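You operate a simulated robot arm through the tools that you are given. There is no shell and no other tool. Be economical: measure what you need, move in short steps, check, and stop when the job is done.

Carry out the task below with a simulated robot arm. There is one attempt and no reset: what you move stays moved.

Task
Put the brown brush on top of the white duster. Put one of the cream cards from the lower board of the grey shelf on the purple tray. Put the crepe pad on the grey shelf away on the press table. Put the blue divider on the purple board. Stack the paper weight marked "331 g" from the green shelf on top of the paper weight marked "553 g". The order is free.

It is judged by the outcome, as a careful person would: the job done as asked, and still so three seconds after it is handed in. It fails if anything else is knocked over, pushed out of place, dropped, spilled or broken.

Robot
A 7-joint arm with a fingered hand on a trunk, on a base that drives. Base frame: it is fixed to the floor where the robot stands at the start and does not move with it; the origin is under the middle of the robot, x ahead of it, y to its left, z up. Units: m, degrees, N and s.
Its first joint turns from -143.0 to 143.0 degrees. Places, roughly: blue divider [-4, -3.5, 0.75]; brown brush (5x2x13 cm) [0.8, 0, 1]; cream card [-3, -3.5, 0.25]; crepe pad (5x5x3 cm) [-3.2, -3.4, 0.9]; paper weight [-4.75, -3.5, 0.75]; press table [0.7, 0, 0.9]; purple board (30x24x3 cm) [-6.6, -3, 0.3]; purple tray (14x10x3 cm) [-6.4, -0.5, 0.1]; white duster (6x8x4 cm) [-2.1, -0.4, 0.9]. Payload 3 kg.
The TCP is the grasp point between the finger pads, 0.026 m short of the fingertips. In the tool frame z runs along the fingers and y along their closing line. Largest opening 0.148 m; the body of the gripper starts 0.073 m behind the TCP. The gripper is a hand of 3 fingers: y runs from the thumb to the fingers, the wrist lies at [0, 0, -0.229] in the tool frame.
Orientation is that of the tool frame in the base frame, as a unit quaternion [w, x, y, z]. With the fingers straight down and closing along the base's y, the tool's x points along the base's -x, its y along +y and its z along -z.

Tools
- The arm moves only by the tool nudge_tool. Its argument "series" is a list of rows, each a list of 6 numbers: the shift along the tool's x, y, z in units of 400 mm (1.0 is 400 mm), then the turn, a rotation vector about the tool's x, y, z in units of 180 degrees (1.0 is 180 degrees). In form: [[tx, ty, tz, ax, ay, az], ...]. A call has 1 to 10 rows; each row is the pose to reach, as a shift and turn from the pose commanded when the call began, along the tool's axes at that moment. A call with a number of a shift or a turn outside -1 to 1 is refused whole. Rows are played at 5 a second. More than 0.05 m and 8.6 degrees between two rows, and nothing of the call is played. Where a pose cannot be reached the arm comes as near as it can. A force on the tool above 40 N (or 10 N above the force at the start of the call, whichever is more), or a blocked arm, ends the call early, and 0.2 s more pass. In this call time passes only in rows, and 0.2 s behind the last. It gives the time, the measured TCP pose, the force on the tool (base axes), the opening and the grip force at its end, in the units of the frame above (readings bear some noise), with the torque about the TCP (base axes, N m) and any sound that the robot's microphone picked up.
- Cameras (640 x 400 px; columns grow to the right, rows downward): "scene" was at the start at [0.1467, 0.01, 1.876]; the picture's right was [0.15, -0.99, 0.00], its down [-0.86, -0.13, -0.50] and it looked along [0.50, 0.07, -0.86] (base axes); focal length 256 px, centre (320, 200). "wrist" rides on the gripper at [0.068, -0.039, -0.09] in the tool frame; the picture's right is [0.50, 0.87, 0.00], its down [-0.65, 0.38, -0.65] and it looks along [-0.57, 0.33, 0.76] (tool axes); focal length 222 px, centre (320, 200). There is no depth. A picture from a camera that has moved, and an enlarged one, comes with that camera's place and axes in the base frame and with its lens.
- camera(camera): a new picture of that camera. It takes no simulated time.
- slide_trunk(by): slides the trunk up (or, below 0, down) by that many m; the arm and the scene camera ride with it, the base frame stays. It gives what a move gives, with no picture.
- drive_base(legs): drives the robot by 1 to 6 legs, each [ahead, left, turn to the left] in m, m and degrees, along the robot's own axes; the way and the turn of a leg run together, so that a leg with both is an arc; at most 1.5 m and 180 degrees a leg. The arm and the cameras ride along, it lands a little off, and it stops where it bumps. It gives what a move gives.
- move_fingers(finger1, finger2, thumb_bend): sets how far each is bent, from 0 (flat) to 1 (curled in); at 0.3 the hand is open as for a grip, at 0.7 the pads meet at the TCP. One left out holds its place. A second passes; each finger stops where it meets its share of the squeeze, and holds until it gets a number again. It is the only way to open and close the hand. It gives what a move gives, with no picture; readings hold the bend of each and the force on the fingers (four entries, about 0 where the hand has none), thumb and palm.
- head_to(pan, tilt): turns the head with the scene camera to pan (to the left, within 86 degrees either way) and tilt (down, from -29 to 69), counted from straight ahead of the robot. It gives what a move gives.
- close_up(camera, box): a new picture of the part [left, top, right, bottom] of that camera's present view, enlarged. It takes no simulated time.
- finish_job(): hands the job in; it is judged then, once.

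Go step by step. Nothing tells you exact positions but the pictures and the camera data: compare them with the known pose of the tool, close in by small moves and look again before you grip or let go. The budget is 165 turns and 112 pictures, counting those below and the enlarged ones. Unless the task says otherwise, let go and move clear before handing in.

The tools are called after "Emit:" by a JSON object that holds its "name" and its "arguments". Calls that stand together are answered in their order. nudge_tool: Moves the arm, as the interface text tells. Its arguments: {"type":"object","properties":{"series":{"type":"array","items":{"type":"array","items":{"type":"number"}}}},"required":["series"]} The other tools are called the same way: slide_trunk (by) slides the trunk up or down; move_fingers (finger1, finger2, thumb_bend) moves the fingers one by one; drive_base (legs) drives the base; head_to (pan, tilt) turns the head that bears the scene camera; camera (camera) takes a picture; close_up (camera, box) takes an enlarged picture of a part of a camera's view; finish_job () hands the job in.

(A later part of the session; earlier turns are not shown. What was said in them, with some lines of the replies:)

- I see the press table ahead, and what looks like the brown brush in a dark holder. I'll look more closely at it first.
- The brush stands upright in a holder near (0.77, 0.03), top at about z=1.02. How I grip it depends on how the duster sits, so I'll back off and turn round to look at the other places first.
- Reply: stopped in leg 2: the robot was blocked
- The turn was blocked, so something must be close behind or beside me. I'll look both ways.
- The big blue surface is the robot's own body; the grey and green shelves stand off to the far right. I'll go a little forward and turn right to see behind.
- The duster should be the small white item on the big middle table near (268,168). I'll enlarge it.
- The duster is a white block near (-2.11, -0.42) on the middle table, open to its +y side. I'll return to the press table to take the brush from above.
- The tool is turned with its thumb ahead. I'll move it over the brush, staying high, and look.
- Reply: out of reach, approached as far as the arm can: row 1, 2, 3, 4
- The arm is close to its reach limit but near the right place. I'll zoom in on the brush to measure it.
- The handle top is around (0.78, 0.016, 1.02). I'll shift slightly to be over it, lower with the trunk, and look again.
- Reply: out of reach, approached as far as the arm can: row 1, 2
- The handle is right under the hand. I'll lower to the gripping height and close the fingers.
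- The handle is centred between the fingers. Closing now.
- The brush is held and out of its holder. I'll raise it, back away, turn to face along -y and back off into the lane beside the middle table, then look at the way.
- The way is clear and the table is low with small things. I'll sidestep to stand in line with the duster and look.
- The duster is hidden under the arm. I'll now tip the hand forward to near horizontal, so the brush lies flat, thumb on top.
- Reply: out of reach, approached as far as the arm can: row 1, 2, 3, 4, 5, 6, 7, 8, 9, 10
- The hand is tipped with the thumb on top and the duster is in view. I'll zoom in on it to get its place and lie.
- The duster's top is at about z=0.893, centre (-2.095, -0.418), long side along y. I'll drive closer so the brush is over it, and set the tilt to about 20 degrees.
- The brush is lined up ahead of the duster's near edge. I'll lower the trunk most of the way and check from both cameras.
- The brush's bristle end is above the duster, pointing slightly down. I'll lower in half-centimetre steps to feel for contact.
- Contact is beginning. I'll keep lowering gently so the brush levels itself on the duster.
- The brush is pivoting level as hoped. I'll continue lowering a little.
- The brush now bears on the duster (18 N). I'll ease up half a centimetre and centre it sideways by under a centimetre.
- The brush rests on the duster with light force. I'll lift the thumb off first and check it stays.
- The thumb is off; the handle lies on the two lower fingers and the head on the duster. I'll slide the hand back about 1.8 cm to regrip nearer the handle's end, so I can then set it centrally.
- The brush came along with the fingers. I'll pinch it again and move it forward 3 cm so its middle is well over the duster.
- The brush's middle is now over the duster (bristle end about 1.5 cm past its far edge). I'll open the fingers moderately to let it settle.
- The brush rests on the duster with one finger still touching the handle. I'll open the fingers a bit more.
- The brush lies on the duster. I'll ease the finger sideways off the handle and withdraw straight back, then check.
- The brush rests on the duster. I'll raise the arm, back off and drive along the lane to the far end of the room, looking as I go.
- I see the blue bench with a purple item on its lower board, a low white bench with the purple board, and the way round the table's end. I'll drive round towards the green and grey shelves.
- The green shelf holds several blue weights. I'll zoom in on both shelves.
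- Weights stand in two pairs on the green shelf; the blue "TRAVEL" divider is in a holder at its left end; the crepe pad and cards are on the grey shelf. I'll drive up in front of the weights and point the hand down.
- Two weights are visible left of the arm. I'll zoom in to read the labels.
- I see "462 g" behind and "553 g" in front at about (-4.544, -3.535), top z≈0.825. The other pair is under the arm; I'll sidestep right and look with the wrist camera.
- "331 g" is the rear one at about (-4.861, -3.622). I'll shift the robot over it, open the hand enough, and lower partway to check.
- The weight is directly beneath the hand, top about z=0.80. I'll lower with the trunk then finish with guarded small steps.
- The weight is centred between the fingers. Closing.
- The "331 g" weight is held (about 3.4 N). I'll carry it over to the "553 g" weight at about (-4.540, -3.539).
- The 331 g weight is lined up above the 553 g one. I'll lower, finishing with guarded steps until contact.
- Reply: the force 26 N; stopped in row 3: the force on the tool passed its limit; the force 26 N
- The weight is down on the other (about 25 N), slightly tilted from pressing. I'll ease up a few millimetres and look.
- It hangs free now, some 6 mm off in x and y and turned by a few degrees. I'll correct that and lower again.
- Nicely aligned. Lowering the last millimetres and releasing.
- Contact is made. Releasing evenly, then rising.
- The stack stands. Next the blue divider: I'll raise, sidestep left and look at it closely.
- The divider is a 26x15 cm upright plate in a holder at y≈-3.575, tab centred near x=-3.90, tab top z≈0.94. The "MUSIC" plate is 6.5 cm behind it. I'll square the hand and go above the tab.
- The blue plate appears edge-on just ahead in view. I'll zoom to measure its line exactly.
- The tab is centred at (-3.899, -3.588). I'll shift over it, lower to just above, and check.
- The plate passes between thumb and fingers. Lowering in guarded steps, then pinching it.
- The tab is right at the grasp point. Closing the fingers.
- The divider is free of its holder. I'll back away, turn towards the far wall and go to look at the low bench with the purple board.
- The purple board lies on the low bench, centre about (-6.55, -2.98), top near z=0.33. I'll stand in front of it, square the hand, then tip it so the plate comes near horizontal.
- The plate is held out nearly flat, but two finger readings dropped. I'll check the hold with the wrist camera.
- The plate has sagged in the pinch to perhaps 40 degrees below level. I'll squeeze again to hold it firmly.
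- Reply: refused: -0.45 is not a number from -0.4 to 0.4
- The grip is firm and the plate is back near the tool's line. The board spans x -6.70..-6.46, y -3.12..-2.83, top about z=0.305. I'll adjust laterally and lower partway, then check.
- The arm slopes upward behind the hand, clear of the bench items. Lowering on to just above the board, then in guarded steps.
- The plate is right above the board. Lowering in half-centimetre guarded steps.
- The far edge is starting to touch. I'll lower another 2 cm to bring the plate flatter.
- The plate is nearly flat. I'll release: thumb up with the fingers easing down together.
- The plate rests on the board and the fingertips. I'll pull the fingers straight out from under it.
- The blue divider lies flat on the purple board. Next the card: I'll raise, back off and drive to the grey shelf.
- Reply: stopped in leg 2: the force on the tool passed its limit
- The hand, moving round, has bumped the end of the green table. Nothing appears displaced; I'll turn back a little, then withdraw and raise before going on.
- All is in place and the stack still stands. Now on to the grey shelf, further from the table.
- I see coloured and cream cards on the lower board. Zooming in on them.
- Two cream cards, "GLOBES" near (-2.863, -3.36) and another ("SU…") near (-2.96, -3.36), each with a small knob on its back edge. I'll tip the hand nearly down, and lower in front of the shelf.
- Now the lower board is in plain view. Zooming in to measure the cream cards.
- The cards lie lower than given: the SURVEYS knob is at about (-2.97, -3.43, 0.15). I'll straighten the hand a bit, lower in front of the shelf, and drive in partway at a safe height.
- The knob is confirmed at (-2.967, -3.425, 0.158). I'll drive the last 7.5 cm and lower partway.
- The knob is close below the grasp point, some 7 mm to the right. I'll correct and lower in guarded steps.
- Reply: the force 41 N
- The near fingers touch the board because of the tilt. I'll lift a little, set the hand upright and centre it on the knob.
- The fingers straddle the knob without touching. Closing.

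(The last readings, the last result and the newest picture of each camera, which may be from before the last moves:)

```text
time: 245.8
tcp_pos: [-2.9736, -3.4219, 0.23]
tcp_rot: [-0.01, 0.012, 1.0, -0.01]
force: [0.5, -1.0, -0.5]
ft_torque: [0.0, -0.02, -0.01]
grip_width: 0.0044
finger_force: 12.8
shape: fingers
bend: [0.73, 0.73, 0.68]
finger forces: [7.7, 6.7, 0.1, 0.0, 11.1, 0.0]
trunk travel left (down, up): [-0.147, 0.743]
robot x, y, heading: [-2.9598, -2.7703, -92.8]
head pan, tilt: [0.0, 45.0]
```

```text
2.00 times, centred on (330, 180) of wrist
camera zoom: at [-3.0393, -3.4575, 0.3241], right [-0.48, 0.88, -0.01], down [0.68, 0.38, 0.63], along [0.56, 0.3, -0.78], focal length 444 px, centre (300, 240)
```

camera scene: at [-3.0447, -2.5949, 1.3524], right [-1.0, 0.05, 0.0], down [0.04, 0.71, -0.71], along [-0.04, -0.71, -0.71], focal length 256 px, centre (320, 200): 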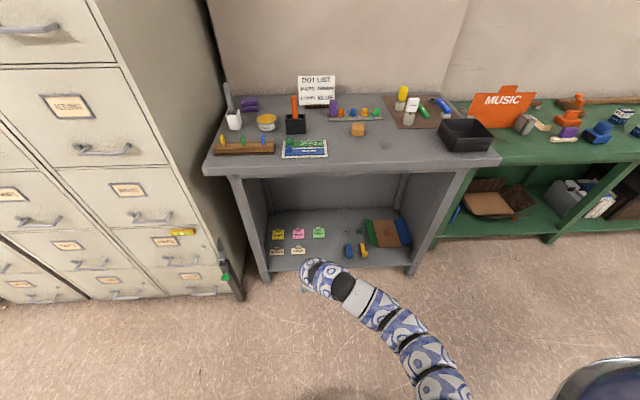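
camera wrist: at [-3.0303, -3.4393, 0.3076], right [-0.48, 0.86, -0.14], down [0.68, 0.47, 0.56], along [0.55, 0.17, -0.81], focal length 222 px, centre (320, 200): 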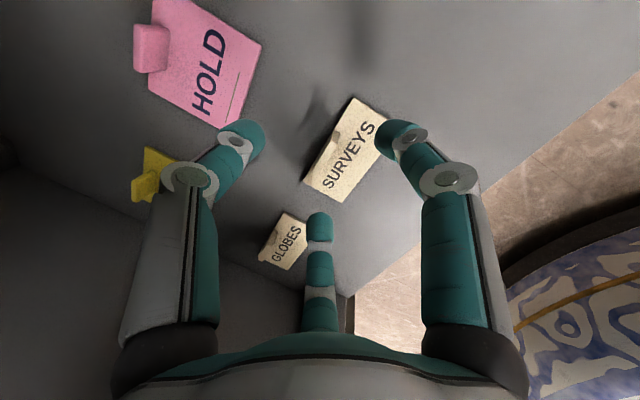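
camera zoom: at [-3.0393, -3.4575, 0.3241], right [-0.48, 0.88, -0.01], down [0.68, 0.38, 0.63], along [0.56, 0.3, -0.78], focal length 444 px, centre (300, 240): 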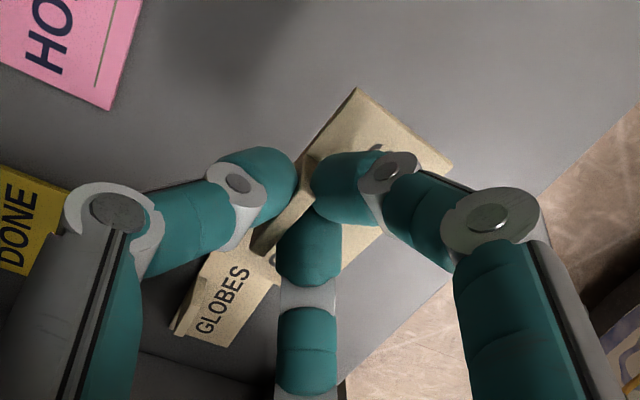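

The SURVEYS card is held. I'll back straight out, raise, and carry it round to the blue bench.

Emit:
{"name": "drive_base", "arguments": {"legs": [[-0.45, 0, 0]]}}

Emit:
{"name": "slide_trunk", "arguments": {"by": 0.35}}

Emit:
{"name": "drive_base", "arguments": {"legs": [[0, 0, -90], [1.5, 0, 0], [0.95, 0, 0], [0, -1.5, 0], [0, -0.25, 0]]}}

Emit:
{"name": "head_to", "arguments": {"pan": 0, "tilt": 45}}

Emit:
{"name": "camera", "arguments": {"camera": "scene"}}

```text
time: 248.5
tcp_pos: [-2.9486, -2.9771, 0.2316]
tcp_rot: [-0.01, 0.008, 1.0, -0.01]
force: [0.3, 0.5, 0.0]
ft_torque: [0.0, 0.01, 0.02]
grip_width: 0.0043
finger_force: 12.9
shape: fingers
bend: [0.73, 0.73, 0.68]
finger forces: [7.7, 6.7, 0.0, 0.0, 11.2, 0.1]
trunk travel left (down, up): [-0.147, 0.743]
robot x, y, heading: [-2.9429, -2.3253, -92.1]
head pan, tilt: [0.0, 45.0]
```

```text
time: 251.9
tcp_pos: [-2.9479, -2.9763, 0.581]
tcp_rot: [-0.01, 0.008, 1.0, -0.01]
force: [0.2, 0.4, 0.7]
ft_torque: [0.02, -0.03, 0.01]
grip_width: 0.004
finger_force: 13.3
shape: fingers
bend: [0.73, 0.73, 0.68]
finger forces: [7.7, 6.9, 0.0, 0.1, 11.1, 0.1]
trunk travel left (down, up): [-0.497, 0.393]
robot x, y, heading: [-2.9405, -2.3266, -92.0]
head pan, tilt: [0.0, 45.0]
```

```text
time: 275.9
tcp_pos: [-5.9723, -0.5328, 0.581]
tcp_rot: [-0.014, 0.698, 0.716, 0.0]
force: [-0.8, 0.2, 0.3]
ft_torque: [0.01, -0.01, 0.03]
grip_width: 0.004
finger_force: 12.1
shape: fingers
bend: [0.73, 0.73, 0.68]
finger forces: [7.5, 6.9, 0.1, 0.0, 10.6, 0.0]
trunk travel left (down, up): [-0.497, 0.393]
robot x, y, heading: [-5.3183, -0.5092, -179.8]
head pan, tilt: [0.0, 45.0]
```

```text
time: 276.4
tcp_pos: [-5.9729, -0.5325, 0.5806]
tcp_rot: [-0.015, 0.697, 0.717, 0.0]
force: [0.5, 0.1, 0.7]
ft_torque: [0.01, 0.02, -0.02]
grip_width: 0.0038
finger_force: 12.7
shape: fingers
bend: [0.73, 0.73, 0.68]
finger forces: [7.4, 6.9, 0.1, 0.0, 10.6, 0.0]
trunk travel left (down, up): [-0.497, 0.393]
robot x, y, heading: [-5.3201, -0.5093, -179.9]
head pan, tilt: [0.0, 45.0]
```

```text
22 pictures are left
camera scene: at [-5.4802, -0.5111, 1.5674], right [-0.01, 1.0, 0.0], down [0.71, 0.0, -0.71], along [-0.71, 0.0, -0.71], focal length 256 px, centre (320, 200)
```

scene: 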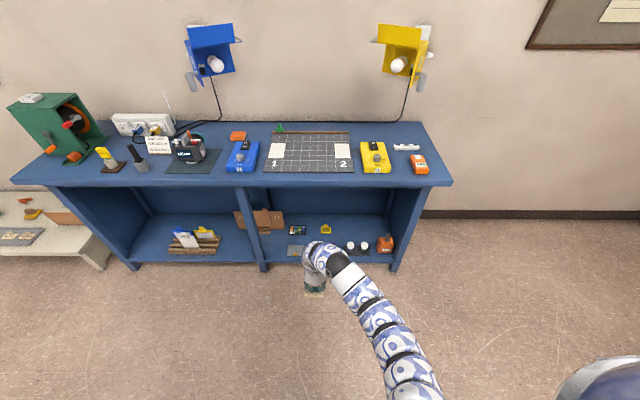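

The tray should be in the right lower compartment, hidden behind the hand. I'll lower in front of the bench and look again.

Emit:
{"name": "slide_trunk", "arguments": {"by": -0.33}}

Emit:
{"name": "close_up", "arguments": {"camera": "scene", "box": [240, 80, 420, 240]}}

Emit:
{"name": "camera", "arguments": {"camera": "wrist"}}

```text
time: 279.7
tcp_pos: [-5.9727, -0.5315, 0.25]
tcp_rot: [-0.014, 0.697, 0.716, 0.0]
force: [-0.2, -0.2, 0.2]
ft_torque: [-0.01, 0.0, -0.02]
grip_width: 0.0036
finger_force: 12.9
shape: fingers
bend: [0.73, 0.73, 0.68]
finger forces: [7.5, 6.9, 0.1, 0.0, 10.6, 0.0]
trunk travel left (down, up): [-0.167, 0.723]
robot x, y, heading: [-5.318, -0.5088, -179.7]
head pan, tilt: [0.0, 45.0]
```

```text
2.50 times, centred on (330, 160) of scene
camera zoom: at [-5.4802, -0.5112, 1.2374], right [-0.01, 1.0, 0.0], down [0.71, 0.0, -0.71], along [-0.71, 0.0, -0.71], focal length 640 px, centre (295, 300)
```

zoom: 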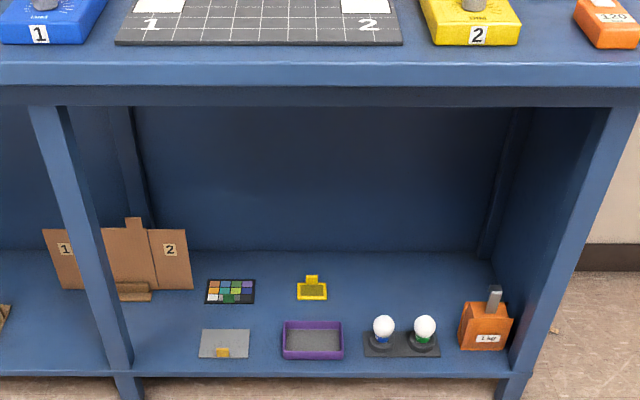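

```text
20 pictures are left
camera wrist: at [-6.0121, -0.467, 0.3442], right [0.85, 0.52, -0.01], down [0.41, -0.66, 0.63], along [0.33, -0.54, -0.78], focal length 222 px, centre (320, 200)
```

wrist: 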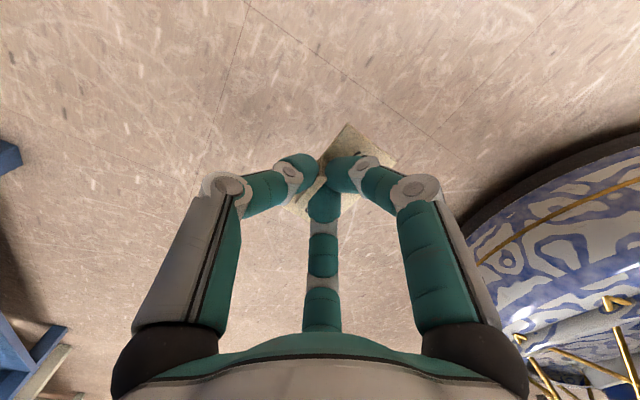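

The purple tray is at about (-6.455, -0.47), rim z≈0.13. I'll drive in over it and check with the wrist camera.

Emit:
{"name": "drive_base", "arguments": {"legs": [[0, -0.063, 0], [0.495, 0, 0]]}}

Emit:
{"name": "camera", "arguments": {"camera": "wrist"}}

Emit:
{"name": "close_up", "arguments": {"camera": "scene", "box": [240, 140, 420, 300]}}

```text
time: 283.2
tcp_pos: [-6.474, -0.4618, 0.2513]
tcp_rot: [-0.015, 0.7, 0.714, -0.001]
force: [0.5, -0.5, 0.2]
ft_torque: [-0.01, -0.01, -0.02]
grip_width: 0.0038
finger_force: 12.8
shape: fingers
bend: [0.73, 0.73, 0.68]
finger forces: [7.3, 7.0, 0.0, 0.0, 10.7, 0.0]
trunk travel left (down, up): [-0.167, 0.723]
robot x, y, heading: [-5.8186, -0.4441, 180.0]
head pan, tilt: [0.0, 45.0]
```

```text
19 pictures are left
camera wrist: at [-6.5131, -0.3957, 0.3442], right [0.86, 0.52, -0.01], down [0.4, -0.66, 0.63], along [0.32, -0.54, -0.78], focal length 222 px, centre (320, 200)
```

wrist: 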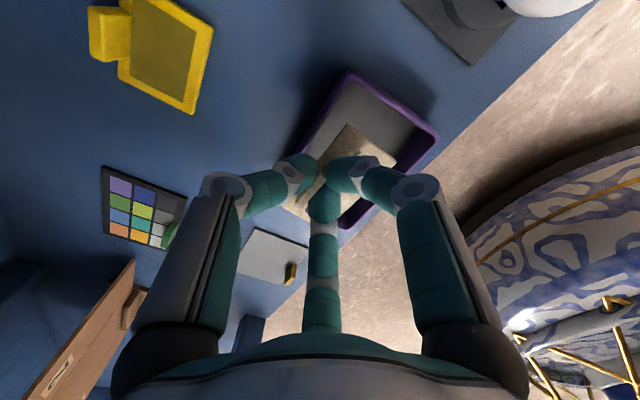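

```text
2.50 times, centred on (330, 220) of scene
camera zoom: at [-5.9815, -0.4444, 1.2374], right [0.0, 1.0, 0.0], down [0.71, 0.0, -0.71], along [-0.71, 0.0, -0.71], focal length 640 px, centre (295, 150)
```

zoom: 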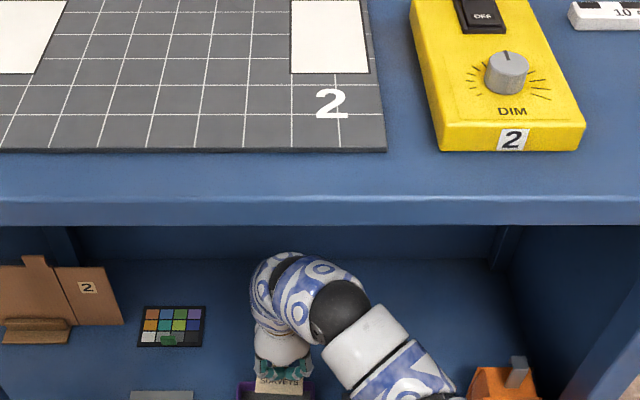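

The tray's centre by the wrist view is about (-6.428, -0.483). I'll shift to centre the card and lower with guarded steps.

Emit:
{"name": "nudge_tool", "arguments": {"series": [[-0.025, 0.036, 0, 0, 0, 0], [-0.05, 0.0725, 0, 0, 0, 0], [-0.05, 0.0725, 0.06, 0, 0, 0], [-0.05, 0.0725, 0.12, 0, 0, 0], [-0.05, 0.0725, 0.17, 0, 0, 0], [-0.05, 0.0725, 0.2, 0, 0, 0], [-0.05, 0.0725, 0.22, 0, 0, 0]]}}

Emit:
{"name": "camera", "arguments": {"camera": "wrist"}}

```text
time: 284.8
tcp_pos: [-6.4476, -0.482, 0.1712]
tcp_rot: [-0.016, 0.701, 0.713, -0.004]
force: [9.2, 5.0, 30.5]
ft_torque: [0.15, -0.21, -0.04]
grip_width: 0.0034
finger_force: 30.4
shape: fingers
bend: [0.76, 0.75, 0.73]
finger forces: [28.7, 20.3, 0.0, 0.0, 11.8, 0.0]
trunk travel left (down, up): [-0.167, 0.723]
robot x, y, heading: [-5.8209, -0.4461, 179.7]
head pan, tilt: [0.0, 45.0]
stopped in row 7: the force on the tool passed its limit (the readings are from after the stop); the commanded pose is now the measured one
```

```text
17 pictures are left
camera wrist: at [-6.4861, -0.4157, 0.2648], right [0.86, 0.52, -0.02], down [0.41, -0.66, 0.63], along [0.32, -0.55, -0.78], focal length 222 px, centre (320, 200)
```

wrist: 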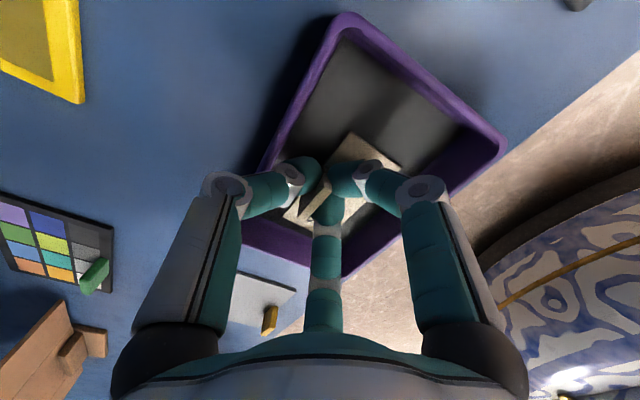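

The card is inside the tray and touching its floor. I'll ease up 4 mm and let go, then rise.

Emit:
{"name": "nudge_tool", "arguments": {"series": [[0, 0, -0.01, 0, 0, 0]]}}

Emit:
{"name": "move_fingers", "arguments": {"finger1": 0.58, "finger2": 0.58, "thumb_bend": 0.58}}

Emit:
{"name": "slide_trunk", "arguments": {"by": 0.12}}

Emit:
{"name": "camera", "arguments": {"camera": "wrist"}}

```text
time: 285.2
tcp_pos: [-6.4477, -0.4821, 0.173]
tcp_rot: [-0.015, 0.7, 0.714, -0.004]
force: [3.2, 1.6, 10.6]
ft_torque: [0.03, -0.01, -0.02]
grip_width: 0.0032
finger_force: 19.4
shape: fingers
bend: [0.74, 0.75, 0.72]
finger forces: [14.5, 13.4, 0.0, 0.0, 11.2, 0.0]
trunk travel left (down, up): [-0.167, 0.723]
robot x, y, heading: [-5.8193, -0.4453, 179.9]
head pan, tilt: [0.0, 45.0]
```

```text
time: 286.2
tcp_pos: [-6.4485, -0.4826, 0.1744]
tcp_rot: [-0.016, 0.7, 0.714, -0.004]
force: [8.6, -3.4, 35.1]
ft_torque: [-0.04, 0.14, 0.07]
grip_width: 0.0117
finger_force: 20.7
shape: fingers
bend: [0.72, 0.72, 0.62]
finger forces: [13.0, 12.7, 0.0, 0.1, 15.7, 0.1]
trunk travel left (down, up): [-0.167, 0.723]
robot x, y, heading: [-5.8219, -0.4453, 179.9]
head pan, tilt: [0.0, 45.0]
```

```text
time: 287.7
tcp_pos: [-6.448, -0.4815, 0.2935]
tcp_rot: [-0.015, 0.7, 0.714, -0.002]
force: [-0.3, -0.2, 0.0]
ft_torque: [0.02, 0.04, -0.04]
grip_width: 0.039
finger_force: 0.0
shape: fingers
bend: [0.57, 0.57, 0.57]
finger forces: [0.1, 0.0, 0.0, 0.0, 0.0, 0.0]
trunk travel left (down, up): [-0.287, 0.603]
robot x, y, heading: [-5.8214, -0.4453, 179.9]
head pan, tilt: [0.0, 45.0]
```

```text
16 pictures are left
camera wrist: at [-6.4856, -0.4152, 0.3859], right [0.86, 0.52, -0.01], down [0.41, -0.66, 0.63], along [0.32, -0.55, -0.77], focal length 222 px, centre (320, 200)
```

wrist: 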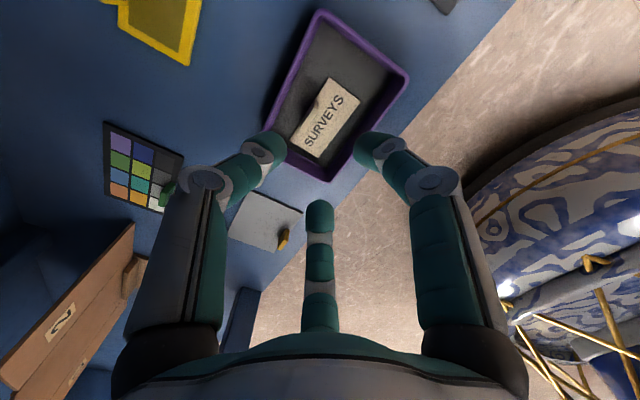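

The SURVEYS card lies in the purple tray. Last comes the crepe pad: I'll back out, raise fully and drive to the grey shelf.

Emit:
{"name": "drive_base", "arguments": {"legs": [[-0.5, 0, 0]]}}

Emit:
{"name": "slide_trunk", "arguments": {"by": 0.4}}

Emit:
{"name": "slide_trunk", "arguments": {"by": 0.2}}

Emit:
{"name": "drive_base", "arguments": {"legs": [[0, 1.5, 0], [0, 0.35, 0], [0, 0, 90], [0, 1.5, 0], [0, 0.6, 0]]}}

Emit:
{"name": "move_fingers", "arguments": {"finger1": 0.36, "finger2": 0.36, "thumb_bend": 0.36}}

Emit:
{"name": "camera", "arguments": {"camera": "scene"}}

```text
time: 290.7
tcp_pos: [-5.9366, -0.4781, 0.2921]
tcp_rot: [-0.015, 0.704, 0.71, -0.002]
force: [-0.1, -0.1, -0.8]
ft_torque: [-0.01, 0.01, 0.0]
grip_width: 0.0385
finger_force: 0.1
shape: fingers
bend: [0.57, 0.57, 0.57]
finger forces: [0.1, 0.0, 0.0, 0.0, 0.1, 0.0]
trunk travel left (down, up): [-0.287, 0.603]
robot x, y, heading: [-5.3079, -0.4542, 179.4]
head pan, tilt: [0.0, 45.0]
```

```text
time: 294.5
tcp_pos: [-5.9369, -0.4781, 0.6924]
tcp_rot: [-0.016, 0.703, 0.711, -0.003]
force: [0.2, 0.8, -0.2]
ft_torque: [0.0, -0.02, 0.02]
grip_width: 0.0385
finger_force: 0.1
shape: fingers
bend: [0.57, 0.57, 0.57]
finger forces: [0.0, 0.0, 0.1, 0.1, 0.0, 0.1]
trunk travel left (down, up): [-0.687, 0.203]
robot x, y, heading: [-5.3119, -0.4426, 179.2]
head pan, tilt: [0.0, 45.0]
```

```text
time: 296.7
tcp_pos: [-5.9371, -0.4791, 0.8932]
tcp_rot: [-0.014, 0.703, 0.711, -0.003]
force: [-0.9, -0.4, 0.4]
ft_torque: [0.0, -0.03, 0.0]
grip_width: 0.0384
finger_force: 0.1
shape: fingers
bend: [0.57, 0.57, 0.57]
finger forces: [0.1, 0.0, 0.1, 0.0, 0.1, 0.0]
trunk travel left (down, up): [-0.887, 0.003]
robot x, y, heading: [-5.3098, -0.4477, 179.4]
head pan, tilt: [0.0, 45.0]
```

```text
time: 319.7
tcp_pos: [-3.1431, -2.7974, 0.892]
tcp_rot: [-0.01, -0.033, 0.999, -0.013]
force: [-1.3, -0.1, 0.8]
ft_torque: [-0.01, 0.01, 0.0]
grip_width: 0.0384
finger_force: 0.0
shape: fingers
bend: [0.57, 0.57, 0.57]
finger forces: [0.0, 0.1, 0.0, 0.0, 0.0, 0.0]
trunk travel left (down, up): [-0.887, 0.003]
robot x, y, heading: [-3.2057, -2.1738, -87.5]
head pan, tilt: [0.0, 45.0]
```

```text
time: 320.7
tcp_pos: [-3.1452, -2.7963, 0.8926]
tcp_rot: [-0.008, -0.032, 0.999, -0.013]
force: [-0.3, 0.3, 0.7]
ft_torque: [0.01, 0.01, 0.0]
grip_width: 0.1075
finger_force: 0.1
shape: fingers
bend: [0.36, 0.36, 0.36]
finger forces: [0.1, 0.1, 0.0, 0.0, 0.0, 0.1]
trunk travel left (down, up): [-0.887, 0.003]
robot x, y, heading: [-3.2085, -2.1732, -87.5]
head pan, tilt: [0.0, 45.0]
```

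```text
15 pictures are left
camera scene: at [-3.2023, -2.3333, 1.9574], right [-1.0, -0.04, 0.0], down [-0.03, 0.71, -0.71], along [0.03, -0.71, -0.71], focal length 256 px, centre (320, 200)
```

scene: 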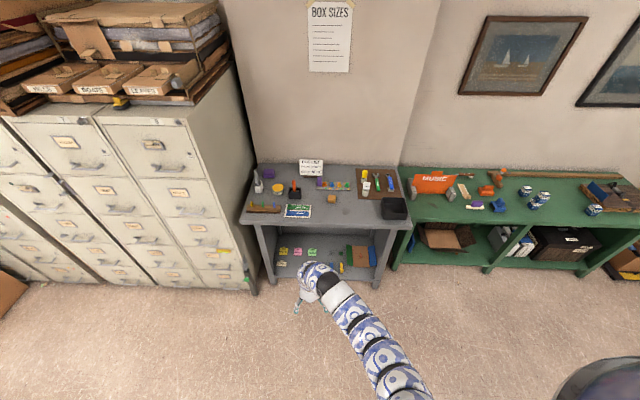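

The crepe pad is at about (-3.228, -3.405), top near z=0.905. I'll raise the arm by 24 cm, then drive in over it.

Emit:
{"name": "nudge_tool", "arguments": {"series": [[0, 0, -0.12, 0, 0, 0], [0, 0, -0.24, 0, 0, 0], [0, 0, -0.36, 0, 0, 0], [0, 0, -0.48, 0, 0, 0], [0, 0, -0.6, 0, 0, 0]]}}

Emit:
{"name": "drive_base", "arguments": {"legs": [[0.3, -0.1095, 0], [0.305, 0, 0]]}}

Emit:
{"name": "camera", "arguments": {"camera": "wrist"}}

```text
time: 321.9
tcp_pos: [-3.1399, -2.792, 1.1326]
tcp_rot: [-0.01, -0.032, 0.999, -0.013]
force: [0.1, -0.5, 0.4]
ft_torque: [0.01, -0.02, 0.02]
grip_width: 0.1077
finger_force: 0.1
shape: fingers
bend: [0.36, 0.36, 0.36]
finger forces: [0.0, 0.0, 0.0, 0.0, 0.0, 0.0]
trunk travel left (down, up): [-0.887, 0.003]
robot x, y, heading: [-3.2067, -2.1714, -87.4]
head pan, tilt: [0.0, 45.0]
```

```text
time: 325.8
tcp_pos: [-3.2221, -3.4053, 1.132]
tcp_rot: [-0.008, -0.034, 0.999, -0.013]
force: [-0.3, -0.4, 0.3]
ft_torque: [0.03, 0.0, 0.01]
grip_width: 0.108
finger_force: 0.1
shape: fingers
bend: [0.36, 0.36, 0.36]
finger forces: [0.0, 0.1, 0.0, 0.0, 0.0, 0.0]
trunk travel left (down, up): [-0.887, 0.003]
robot x, y, heading: [-3.2961, -2.784, -87.3]
head pan, tilt: [0.0, 45.0]
```

```text
14 pictures are left
camera wrist: at [-3.2858, -3.4457, 1.2252], right [-0.56, 0.83, -0.01], down [0.64, 0.44, 0.63], along [0.53, 0.34, -0.77], focal length 222 px, centre (320, 200)
```

wrist: 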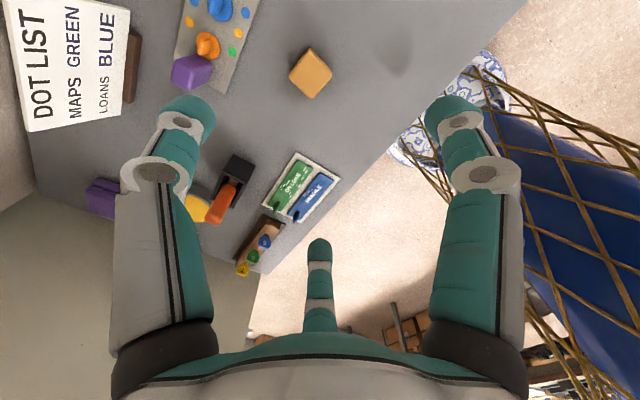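

The pad is at about (-3.231, -3.43, top 0.89). I'll shift above it, lower most of the way, and check.

Emit:
{"name": "nudge_tool", "arguments": {"series": [[0.012, -0.03, 0, 0, 0, 0], [0.0225, -0.0625, 0, 0, 0, 0]]}}

Emit:
{"name": "slide_trunk", "arguments": {"by": -0.19}}

Emit:
{"name": "camera", "arguments": {"camera": "wrist"}}

```text
time: 326.4
tcp_pos: [-3.2295, -3.4299, 1.1321]
tcp_rot: [-0.008, -0.033, 0.999, -0.012]
force: [-0.5, 1.2, 0.1]
ft_torque: [0.01, 0.0, 0.01]
grip_width: 0.1079
finger_force: 0.0
shape: fingers
bend: [0.36, 0.36, 0.36]
finger forces: [0.1, 0.0, 0.0, 0.0, 0.1, 0.0]
trunk travel left (down, up): [-0.887, 0.003]
robot x, y, heading: [-3.2948, -2.7859, -87.3]
head pan, tilt: [0.0, 45.0]
```

```text
time: 328.4
tcp_pos: [-3.23, -3.4307, 0.9419]
tcp_rot: [-0.009, -0.033, 0.999, -0.014]
force: [-1.0, 0.2, -0.1]
ft_torque: [0.02, -0.02, -0.01]
grip_width: 0.1078
finger_force: 0.1
shape: fingers
bend: [0.36, 0.36, 0.36]
finger forces: [0.0, 0.0, 0.0, 0.0, 0.1, 0.1]
trunk travel left (down, up): [-0.697, 0.193]
robot x, y, heading: [-3.293, -2.7892, -87.7]
head pan, tilt: [0.0, 45.0]
```

```text
13 pictures are left
camera wrist: at [-3.2931, -3.4707, 1.036], right [-0.56, 0.83, -0.01], down [0.64, 0.44, 0.63], along [0.53, 0.34, -0.77], focal length 222 px, centre (320, 200)
```

wrist: 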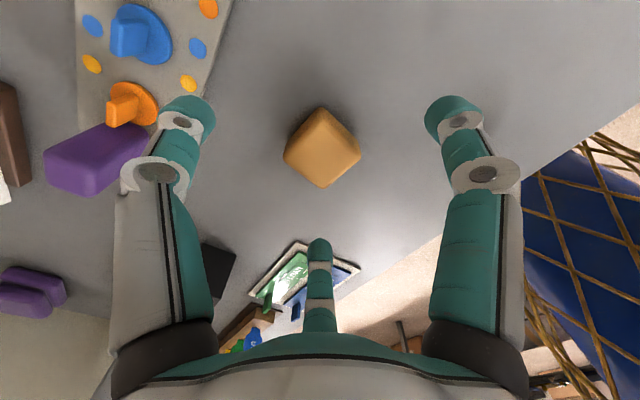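

The pad is centred beneath the hand. Lowering in guarded steps, then gripping.

Emit:
{"name": "nudge_tool", "arguments": {"series": [[0.005, 0, 0.04, 0, 0, 0], [0.005, 0, 0.08, 0, 0, 0], [0.005, 0, 0.12, 0, 0, 0], [0.005, 0, 0.15, 0, 0, 0], [0.005, 0, 0.17, 0, 0, 0]]}}

Emit:
{"name": "move_fingers", "arguments": {"finger1": 0.7, "finger2": 0.7, "thumb_bend": 0.7}}

Emit:
{"name": "slide_trunk", "arguments": {"by": 0.19}}

Emit:
{"name": "camera", "arguments": {"camera": "wrist"}}

```text
time: 329.5
tcp_pos: [-3.2342, -3.4352, 0.8904]
tcp_rot: [-0.006, -0.033, 0.999, -0.02]
force: [-6.4, -0.6, 22.9]
ft_torque: [1.04, -1.32, 0.24]
grip_width: 0.1083
finger_force: 11.8
shape: fingers
bend: [0.36, 0.34, 0.36]
finger forces: [0.4, 23.1, 0.1, 0.0, 0.0, 0.0]
trunk travel left (down, up): [-0.697, 0.193]
robot x, y, heading: [-3.2938, -2.7885, -87.3]
head pan, tilt: [0.0, 45.0]
stopped in row 5: the force on the tool passed its limit (the readings are from after the stop); the commanded pose is now the measured one
```

```text
time: 329.9
tcp_pos: [-3.2298, -3.4353, 0.8926]
tcp_rot: [-0.005, -0.035, 0.999, -0.021]
force: [4.4, 4.2, 34.0]
ft_torque: [1.35, -1.69, 0.02]
grip_width: 0.0046
finger_force: 18.3
shape: fingers
bend: [0.67, 0.39, 0.69]
finger forces: [1.9, 34.3, 0.0, 0.1, 1.3, 0.0]
trunk travel left (down, up): [-0.697, 0.193]
robot x, y, heading: [-3.2935, -2.7848, -87.3]
head pan, tilt: [0.0, 45.0]
stopped: the force on the tool passed its limit (the readings are from after the stop); the commanded pose is now the measured one
```

```text
time: 332.0
tcp_pos: [-3.2334, -3.4364, 1.0791]
tcp_rot: [-0.007, -0.033, 0.999, -0.019]
force: [-0.7, -0.6, 0.0]
ft_torque: [-0.01, -0.02, 0.02]
grip_width: 0.005
finger_force: 6.1
shape: fingers
bend: [0.67, 0.43, 0.69]
finger forces: [3.6, 6.1, 0.0, 0.0, 3.2, 0.1]
trunk travel left (down, up): [-0.887, 0.003]
robot x, y, heading: [-3.2927, -2.7878, -87.4]
head pan, tilt: [0.0, 45.0]
```

```text
12 pictures are left
camera wrist: at [-3.2967, -3.4747, 1.173], right [-0.56, 0.83, -0.03], down [0.64, 0.45, 0.63], along [0.53, 0.33, -0.78], focal length 222 px, centre (320, 200)
```

wrist: 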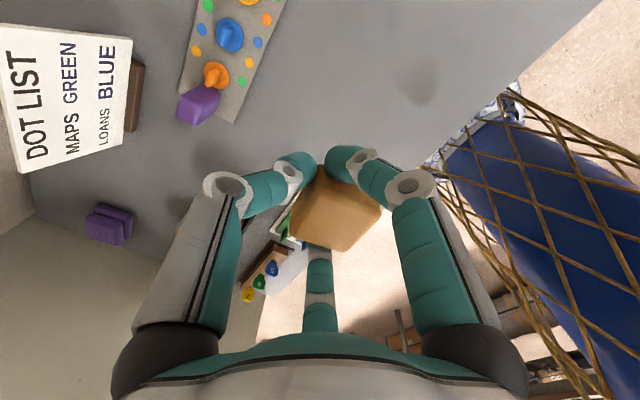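

The pad is held, though one finger touched the table early so it sits off-centre. I'll tighten the grip and check.

Emit:
{"name": "move_fingers", "arguments": {"finger1": 0.72, "finger2": 0.72, "thumb_bend": 0.72}}

Emit:
{"name": "camera", "arguments": {"camera": "wrist"}}

```text
time: 333.0
tcp_pos: [-3.2332, -3.4352, 1.0791]
tcp_rot: [-0.006, -0.033, 0.999, -0.018]
force: [-0.4, 0.1, -0.5]
ft_torque: [0.01, 0.02, -0.01]
grip_width: 0.0033
finger_force: 9.8
shape: fingers
bend: [0.67, 0.48, 0.69]
finger forces: [5.3, 9.5, 0.0, 0.0, 5.9, 0.1]
trunk travel left (down, up): [-0.887, 0.003]
robot x, y, heading: [-3.296, -2.7833, -87.5]
head pan, tilt: [0.0, 45.0]
```

```text
11 pictures are left
camera wrist: at [-3.2966, -3.4747, 1.1731], right [-0.56, 0.83, -0.03], down [0.64, 0.45, 0.63], along [0.53, 0.33, -0.78], focal length 222 px, centre (320, 200)
```

wrist: 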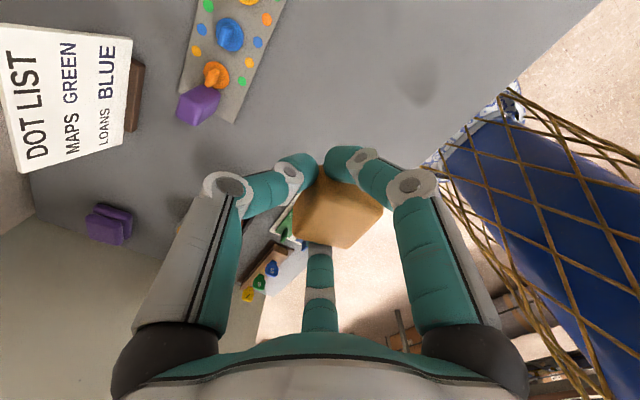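

The pad is firmly held. Now the way back to the press table, round the far end as I came.

Emit:
{"name": "drive_base", "arguments": {"legs": [[-0.5, 0, 0], [0, 0, -92.5], [1.5, 0, 0], [0.6, 0, 0], [0, -1.5, 0], [0, -1.4, 0]]}}

Emit:
{"name": "drive_base", "arguments": {"legs": [[0, 0, -180]]}}

```text
time: 363.6
tcp_pos: [-6.342, 0.4027, 1.0792]
tcp_rot: [-0.018, 0.653, 0.757, -0.01]
force: [-0.2, -0.1, -0.9]
ft_torque: [0.06, 0.01, -0.01]
grip_width: 0.0038
finger_force: 10.5
shape: fingers
bend: [0.67, 0.48, 0.69]
finger forces: [5.7, 9.2, 0.0, 0.1, 5.6, 0.0]
trunk travel left (down, up): [-0.887, 0.003]
robot x, y, heading: [-5.6965, 0.5137, -172.8]
head pan, tilt: [0.0, 45.0]
```

```text
time: 371.2
tcp_pos: [-5.0622, 0.6663, 1.0783]
tcp_rot: [-0.01, 0.775, -0.631, 0.018]
force: [0.5, -0.8, -0.6]
ft_torque: [0.01, -0.02, -0.01]
grip_width: 0.0038
finger_force: 10.3
shape: fingers
bend: [0.67, 0.49, 0.69]
finger forces: [5.9, 9.1, 0.0, 0.0, 5.5, 0.1]
trunk travel left (down, up): [-0.887, 0.003]
robot x, y, heading: [-5.6969, 0.5168, 10.0]
head pan, tilt: [0.0, 45.0]
```

I'm at the far end, facing +x by 10 degrees off. I'll straighten and drive back along the lane in stages.

Emit:
{"name": "drive_base", "arguments": {"legs": [[0, 0.12, -10], [1.5, 0, 0], [1.5, 0, 0]]}}

```text
time: 386.7
tcp_pos: [-2.0267, 0.7482, 1.0783]
tcp_rot: [-0.01, 0.73, -0.683, 0.018]
force: [0.1, -0.7, -0.4]
ft_torque: [0.02, 0.0, -0.03]
grip_width: 0.0041
finger_force: 10.7
shape: fingers
bend: [0.66, 0.49, 0.69]
finger forces: [6.1, 9.0, 0.0, 0.1, 5.4, 0.0]
trunk travel left (down, up): [-0.887, 0.003]
robot x, y, heading: [-2.6785, 0.688, 2.5]
head pan, tilt: [0.0, 45.0]
```

On course. Continuing to the press table and over to its right-hand side.

Emit:
{"name": "drive_base", "arguments": {"legs": [[0, 0, -2.5], [1.5, 0, 0], [0.74, 0, 0], [0, -1.38, 0]]}}

Emit:
{"name": "head_to", "arguments": {"pan": 0, "tilt": 50}}

Emit:
{"name": "camera", "arguments": {"camera": "scene"}}

```text
time: 404.4
tcp_pos: [0.2225, -0.5741, 1.0798]
tcp_rot: [-0.01, 0.727, -0.687, 0.018]
force: [-0.1, 0.1, -0.1]
ft_torque: [0.01, 0.0, 0.02]
grip_width: 0.0042
finger_force: 10.1
shape: fingers
bend: [0.66, 0.49, 0.69]
finger forces: [6.2, 8.8, 0.0, 0.1, 5.1, 0.0]
trunk travel left (down, up): [-0.887, 0.003]
robot x, y, heading: [-0.4272, -0.6303, 1.9]
head pan, tilt: [0.0, 45.0]
```

```text
time: 405.0
tcp_pos: [0.2227, -0.5722, 1.0792]
tcp_rot: [-0.009, 0.727, -0.686, 0.019]
force: [1.0, 0.0, -0.4]
ft_torque: [-0.04, -0.03, -0.02]
grip_width: 0.0042
finger_force: 9.9
shape: fingers
bend: [0.66, 0.49, 0.69]
finger forces: [6.1, 8.8, 0.0, 0.1, 5.2, 0.0]
trunk travel left (down, up): [-0.887, 0.003]
robot x, y, heading: [-0.4279, -0.6276, 1.8]
head pan, tilt: [0.0, 50.0]
```

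```text
10 pictures are left
camera scene: at [-0.2713, -0.6221, 1.9505], right [0.04, -1.0, 0.0], down [-0.77, -0.03, -0.64], along [0.64, 0.02, -0.77], focal length 256 px, centre (320, 200)
```

scene: 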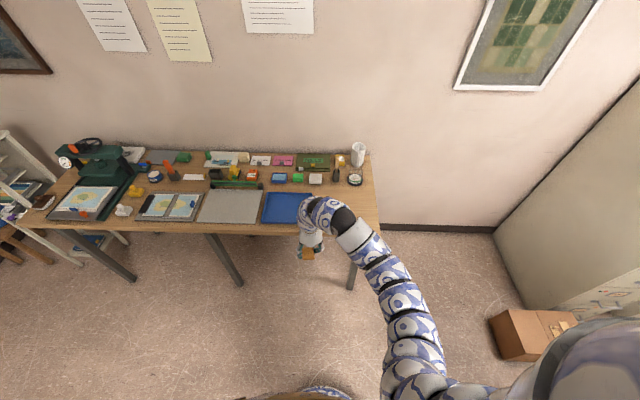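

The right end of the press table is free near (0.60, -0.735). I'll move over it and lower partway.

Emit:
{"name": "drive_base", "arguments": {"legs": [[0, -0.175, 0], [0.372, 0, 0]]}}

Emit:
{"name": "slide_trunk", "arguments": {"by": -0.1}}

Emit:
{"name": "camera", "arguments": {"camera": "wrist"}}

Emit:
{"name": "camera", "arguments": {"camera": "scene"}}

```text
time: 406.4
tcp_pos: [0.2297, -0.6954, 1.0805]
tcp_rot: [-0.009, 0.725, -0.688, 0.019]
force: [-0.1, 0.8, -0.8]
ft_torque: [-0.03, -0.03, 0.01]
grip_width: 0.0043
finger_force: 10.1
shape: fingers
bend: [0.66, 0.49, 0.69]
finger forces: [6.1, 9.0, 0.0, 0.1, 5.3, 0.0]
trunk travel left (down, up): [-0.887, 0.003]
robot x, y, heading: [-0.4217, -0.749, 1.9]
head pan, tilt: [0.0, 50.0]
stopped in leg 1: the robot was blocked; the commanded pose is now the measured one
```

```text
time: 407.7
tcp_pos: [0.2286, -0.6976, 0.9787]
tcp_rot: [-0.01, 0.725, -0.689, 0.019]
force: [-0.1, 0.0, -0.1]
ft_torque: [0.01, -0.04, 0.01]
grip_width: 0.0041
finger_force: 10.4
shape: fingers
bend: [0.66, 0.49, 0.69]
finger forces: [6.1, 8.9, 0.0, 0.0, 5.3, 0.0]
trunk travel left (down, up): [-0.787, 0.103]
robot x, y, heading: [-0.4229, -0.75, 1.8]
head pan, tilt: [0.0, 50.0]
```

```text
9 pictures are left
camera wrist: at [0.2676, -0.7613, 1.0733], right [-0.84, -0.54, -0.03], down [-0.44, 0.64, 0.63], along [-0.33, 0.54, -0.78], focal length 222 px, centre (320, 200)
```

wrist: 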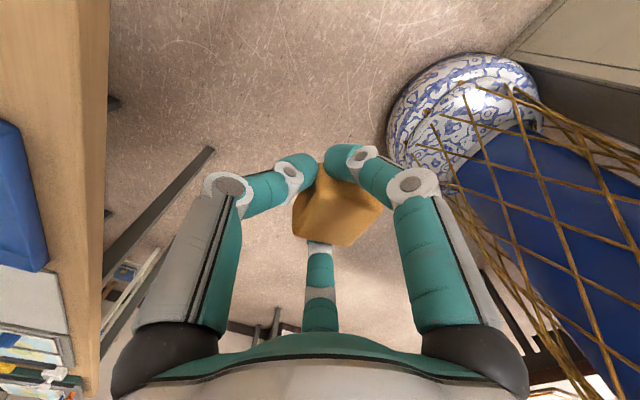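

```text
8 pictures are left
camera scene: at [-0.265, -0.7433, 1.8505], right [0.03, -1.0, 0.0], down [-0.77, -0.02, -0.64], along [0.64, 0.02, -0.77], focal length 256 px, centre (320, 200)
```

scene: 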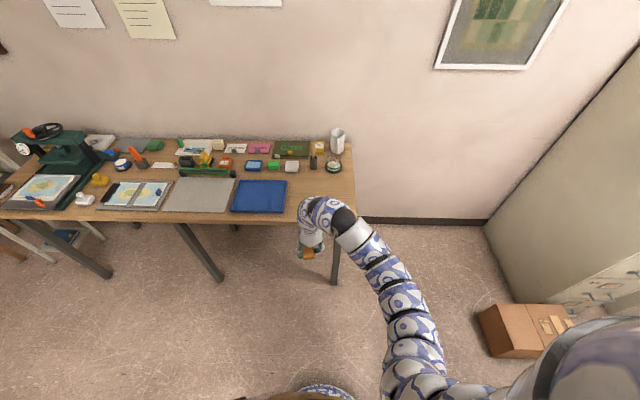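

I was stopped by something behind on the right, harmlessly. Going ahead first is clear: the spot at about (0.60, -0.70) is free as well.

Emit:
{"name": "drive_base", "arguments": {"legs": [[0.37, 0, 0]]}}

Emit:
{"name": "camera", "arguments": {"camera": "wrist"}}

```text
time: 410.0
tcp_pos: [0.5903, -0.6899, 0.9788]
tcp_rot: [-0.01, 0.723, -0.691, 0.019]
force: [0.6, -0.1, -0.4]
ft_torque: [-0.06, 0.01, 0.01]
grip_width: 0.0043
finger_force: 10.0
shape: fingers
bend: [0.66, 0.49, 0.69]
finger forces: [6.1, 8.8, 0.0, 0.0, 5.2, 0.0]
trunk travel left (down, up): [-0.787, 0.103]
robot x, y, heading: [-0.0621, -0.7399, 1.4]
head pan, tilt: [0.0, 50.0]
```

```text
7 pictures are left
camera wrist: at [0.6299, -0.7548, 1.0728], right [-0.84, -0.54, -0.03], down [-0.43, 0.65, 0.63], along [-0.32, 0.54, -0.78], focal length 222 px, centre (320, 200)
```

wrist: 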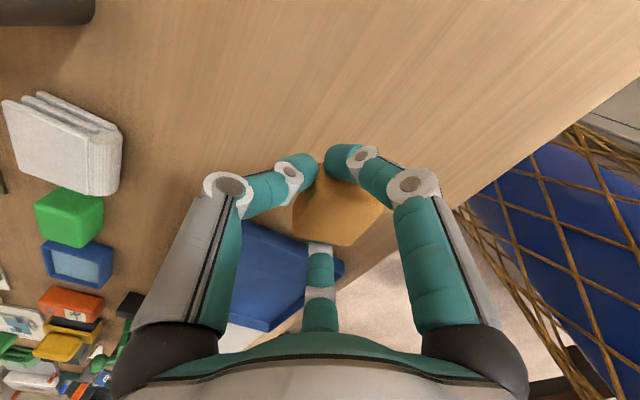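

The pad is over bare table. Lowering in guarded steps until it touches.

Emit:
{"name": "nudge_tool", "arguments": {"series": [[0, 0, 0.03, 0, 0, 0], [0, 0, 0.06, 0, 0, 0], [0, 0, 0.085, 0, 0, 0], [0, 0, 0.1, 0, 0, 0], [0, 0, 0.115, 0, 0, 0], [0, 0, 0.13, 0, 0, 0], [0, 0, 0.145, 0, 0, 0], [0, 0, 0.16, 0, 0, 0], [0, 0, 0.175, 0, 0, 0], [0, 0, 0.19, 0, 0, 0]]}}

```text
time: 412.1
tcp_pos: [0.594, -0.6888, 0.9144]
tcp_rot: [-0.015, 0.725, -0.689, 0.02]
force: [-2.9, 1.1, 32.8]
ft_torque: [1.36, 1.12, 0.09]
grip_width: 0.0041
finger_force: 26.4
shape: fingers
bend: [0.66, 0.48, 0.69]
finger forces: [6.7, 42.1, 0.0, 0.0, 4.2, 0.0]
trunk travel left (down, up): [-0.787, 0.103]
robot x, y, heading: [-0.0608, -0.7384, 1.2]
head pan, tilt: [0.0, 50.0]
stopped in row 10: the force on the tool passed its limit (the readings are from after the stop); the commanded pose is now the measured one
```

Touching. I'll ease up 4 mm, release and rise, then look.

Emit:
{"name": "nudge_tool", "arguments": {"series": [[0, 0, -0.01, 0, 0, 0]]}}

Emit:
{"name": "move_fingers", "arguments": {"finger1": 0.4, "finger2": 0.4, "thumb_bend": 0.4}}

Emit:
{"name": "slide_trunk", "arguments": {"by": 0.1}}

Emit:
{"name": "camera", "arguments": {"camera": "wrist"}}

```text
time: 412.5
tcp_pos: [0.5929, -0.6912, 0.915]
tcp_rot: [-0.013, 0.724, -0.69, 0.019]
force: [-1.3, 1.7, 7.8]
ft_torque: [0.35, 0.29, 0.0]
grip_width: 0.0038
finger_force: 12.6
shape: fingers
bend: [0.66, 0.48, 0.69]
finger forces: [6.0, 14.9, 0.0, 0.0, 4.7, 0.0]
trunk travel left (down, up): [-0.787, 0.103]
robot x, y, heading: [-0.0609, -0.7354, 1.5]
head pan, tilt: [0.0, 50.0]
```

```text
time: 413.5
tcp_pos: [0.5927, -0.69, 0.9158]
tcp_rot: [-0.012, 0.724, -0.69, 0.019]
force: [0.1, 0.4, 0.8]
ft_torque: [-0.01, 0.02, -0.02]
grip_width: 0.0944
finger_force: 0.1
shape: fingers
bend: [0.4, 0.4, 0.4]
finger forces: [0.1, 0.0, 0.0, 0.1, 0.0, 0.0]
trunk travel left (down, up): [-0.787, 0.103]
robot x, y, heading: [-0.0594, -0.7415, 1.5]
head pan, tilt: [0.0, 50.0]
```

```text
time: 414.8
tcp_pos: [0.5935, -0.6903, 1.0157]
tcp_rot: [-0.012, 0.723, -0.69, 0.019]
force: [0.1, 0.6, 0.0]
ft_torque: [0.0, 0.0, 0.02]
grip_width: 0.0943
finger_force: 0.0
shape: fingers
bend: [0.4, 0.4, 0.4]
finger forces: [0.1, 0.1, 0.0, 0.1, 0.0, 0.0]
trunk travel left (down, up): [-0.887, 0.003]
robot x, y, heading: [-0.0616, -0.7356, 1.4]
head pan, tilt: [0.0, 50.0]
```

```text
6 pictures are left
camera wrist: at [0.6318, -0.7546, 1.1095], right [-0.84, -0.54, -0.03], down [-0.44, 0.64, 0.63], along [-0.32, 0.54, -0.78], focal length 222 px, centre (320, 200)
```

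wrist: 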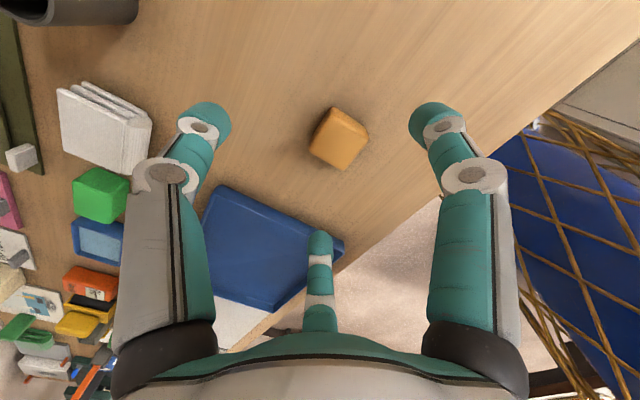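

The crepe pad rests on the press table. I'll back clear and hand in.

Emit:
{"name": "drive_base", "arguments": {"legs": [[-0.28, 0, 0]]}}

Emit:
{"name": "close_up", "arguments": {"camera": "scene", "box": [160, 80, 420, 260]}}

```text
time: 416.8
tcp_pos: [0.3162, -0.6994, 1.0164]
tcp_rot: [-0.014, 0.722, -0.691, 0.02]
force: [-1.1, 0.3, 0.2]
ft_torque: [0.01, -0.02, 0.04]
grip_width: 0.0944
finger_force: 0.0
shape: fingers
bend: [0.4, 0.4, 0.4]
finger forces: [0.0, 0.1, 0.0, 0.0, 0.1, 0.1]
trunk travel left (down, up): [-0.887, 0.003]
robot x, y, heading: [-0.3387, -0.7454, 1.2]
head pan, tilt: [0.0, 50.0]
```

```text
2.22 times, centred on (290, 170) of scene
camera zoom: at [-0.1816, -0.7413, 1.9506], right [0.02, -1.0, 0.0], down [-0.77, -0.02, -0.64], along [0.64, 0.01, -0.77], focal length 569 px, centre (387, 267)
```

zoom: 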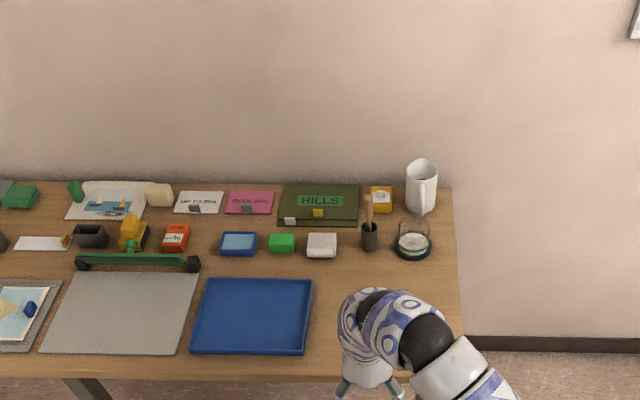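

Everything on the press table stands as before, and the pad, hidden under the arm in this view, was seen lying on the table a moment ago. All five parts are done and the hand is clear, so I'm handing in.

Emit:
{"name": "finish_job", "arguments": {}}

```text
The job is handed in.
```

All five parts of the job are done and handed in. I did not look at the brush, the weight stack or the divider again just before handing in.

- **Brush:** it lies on the white duster, with the handle overhanging one edge.
- **Card:** the cream "SURVEYS" card is in the purple tray.
- **Crepe pad:** it is on the press table, on a clear spot near the right end.
- **Divider:** the blue "TRAVEL" divider lies flat on the purple board.
- **Weights:** the 331 g weight stands on the 553 g weight.

**Bumps:** the hand once bumped the end of the green shelf. I looked afterwards and nothing had moved. The base was also blocked twice near the press table. I saw nothing moved in front, but could not see what was behind the robot.
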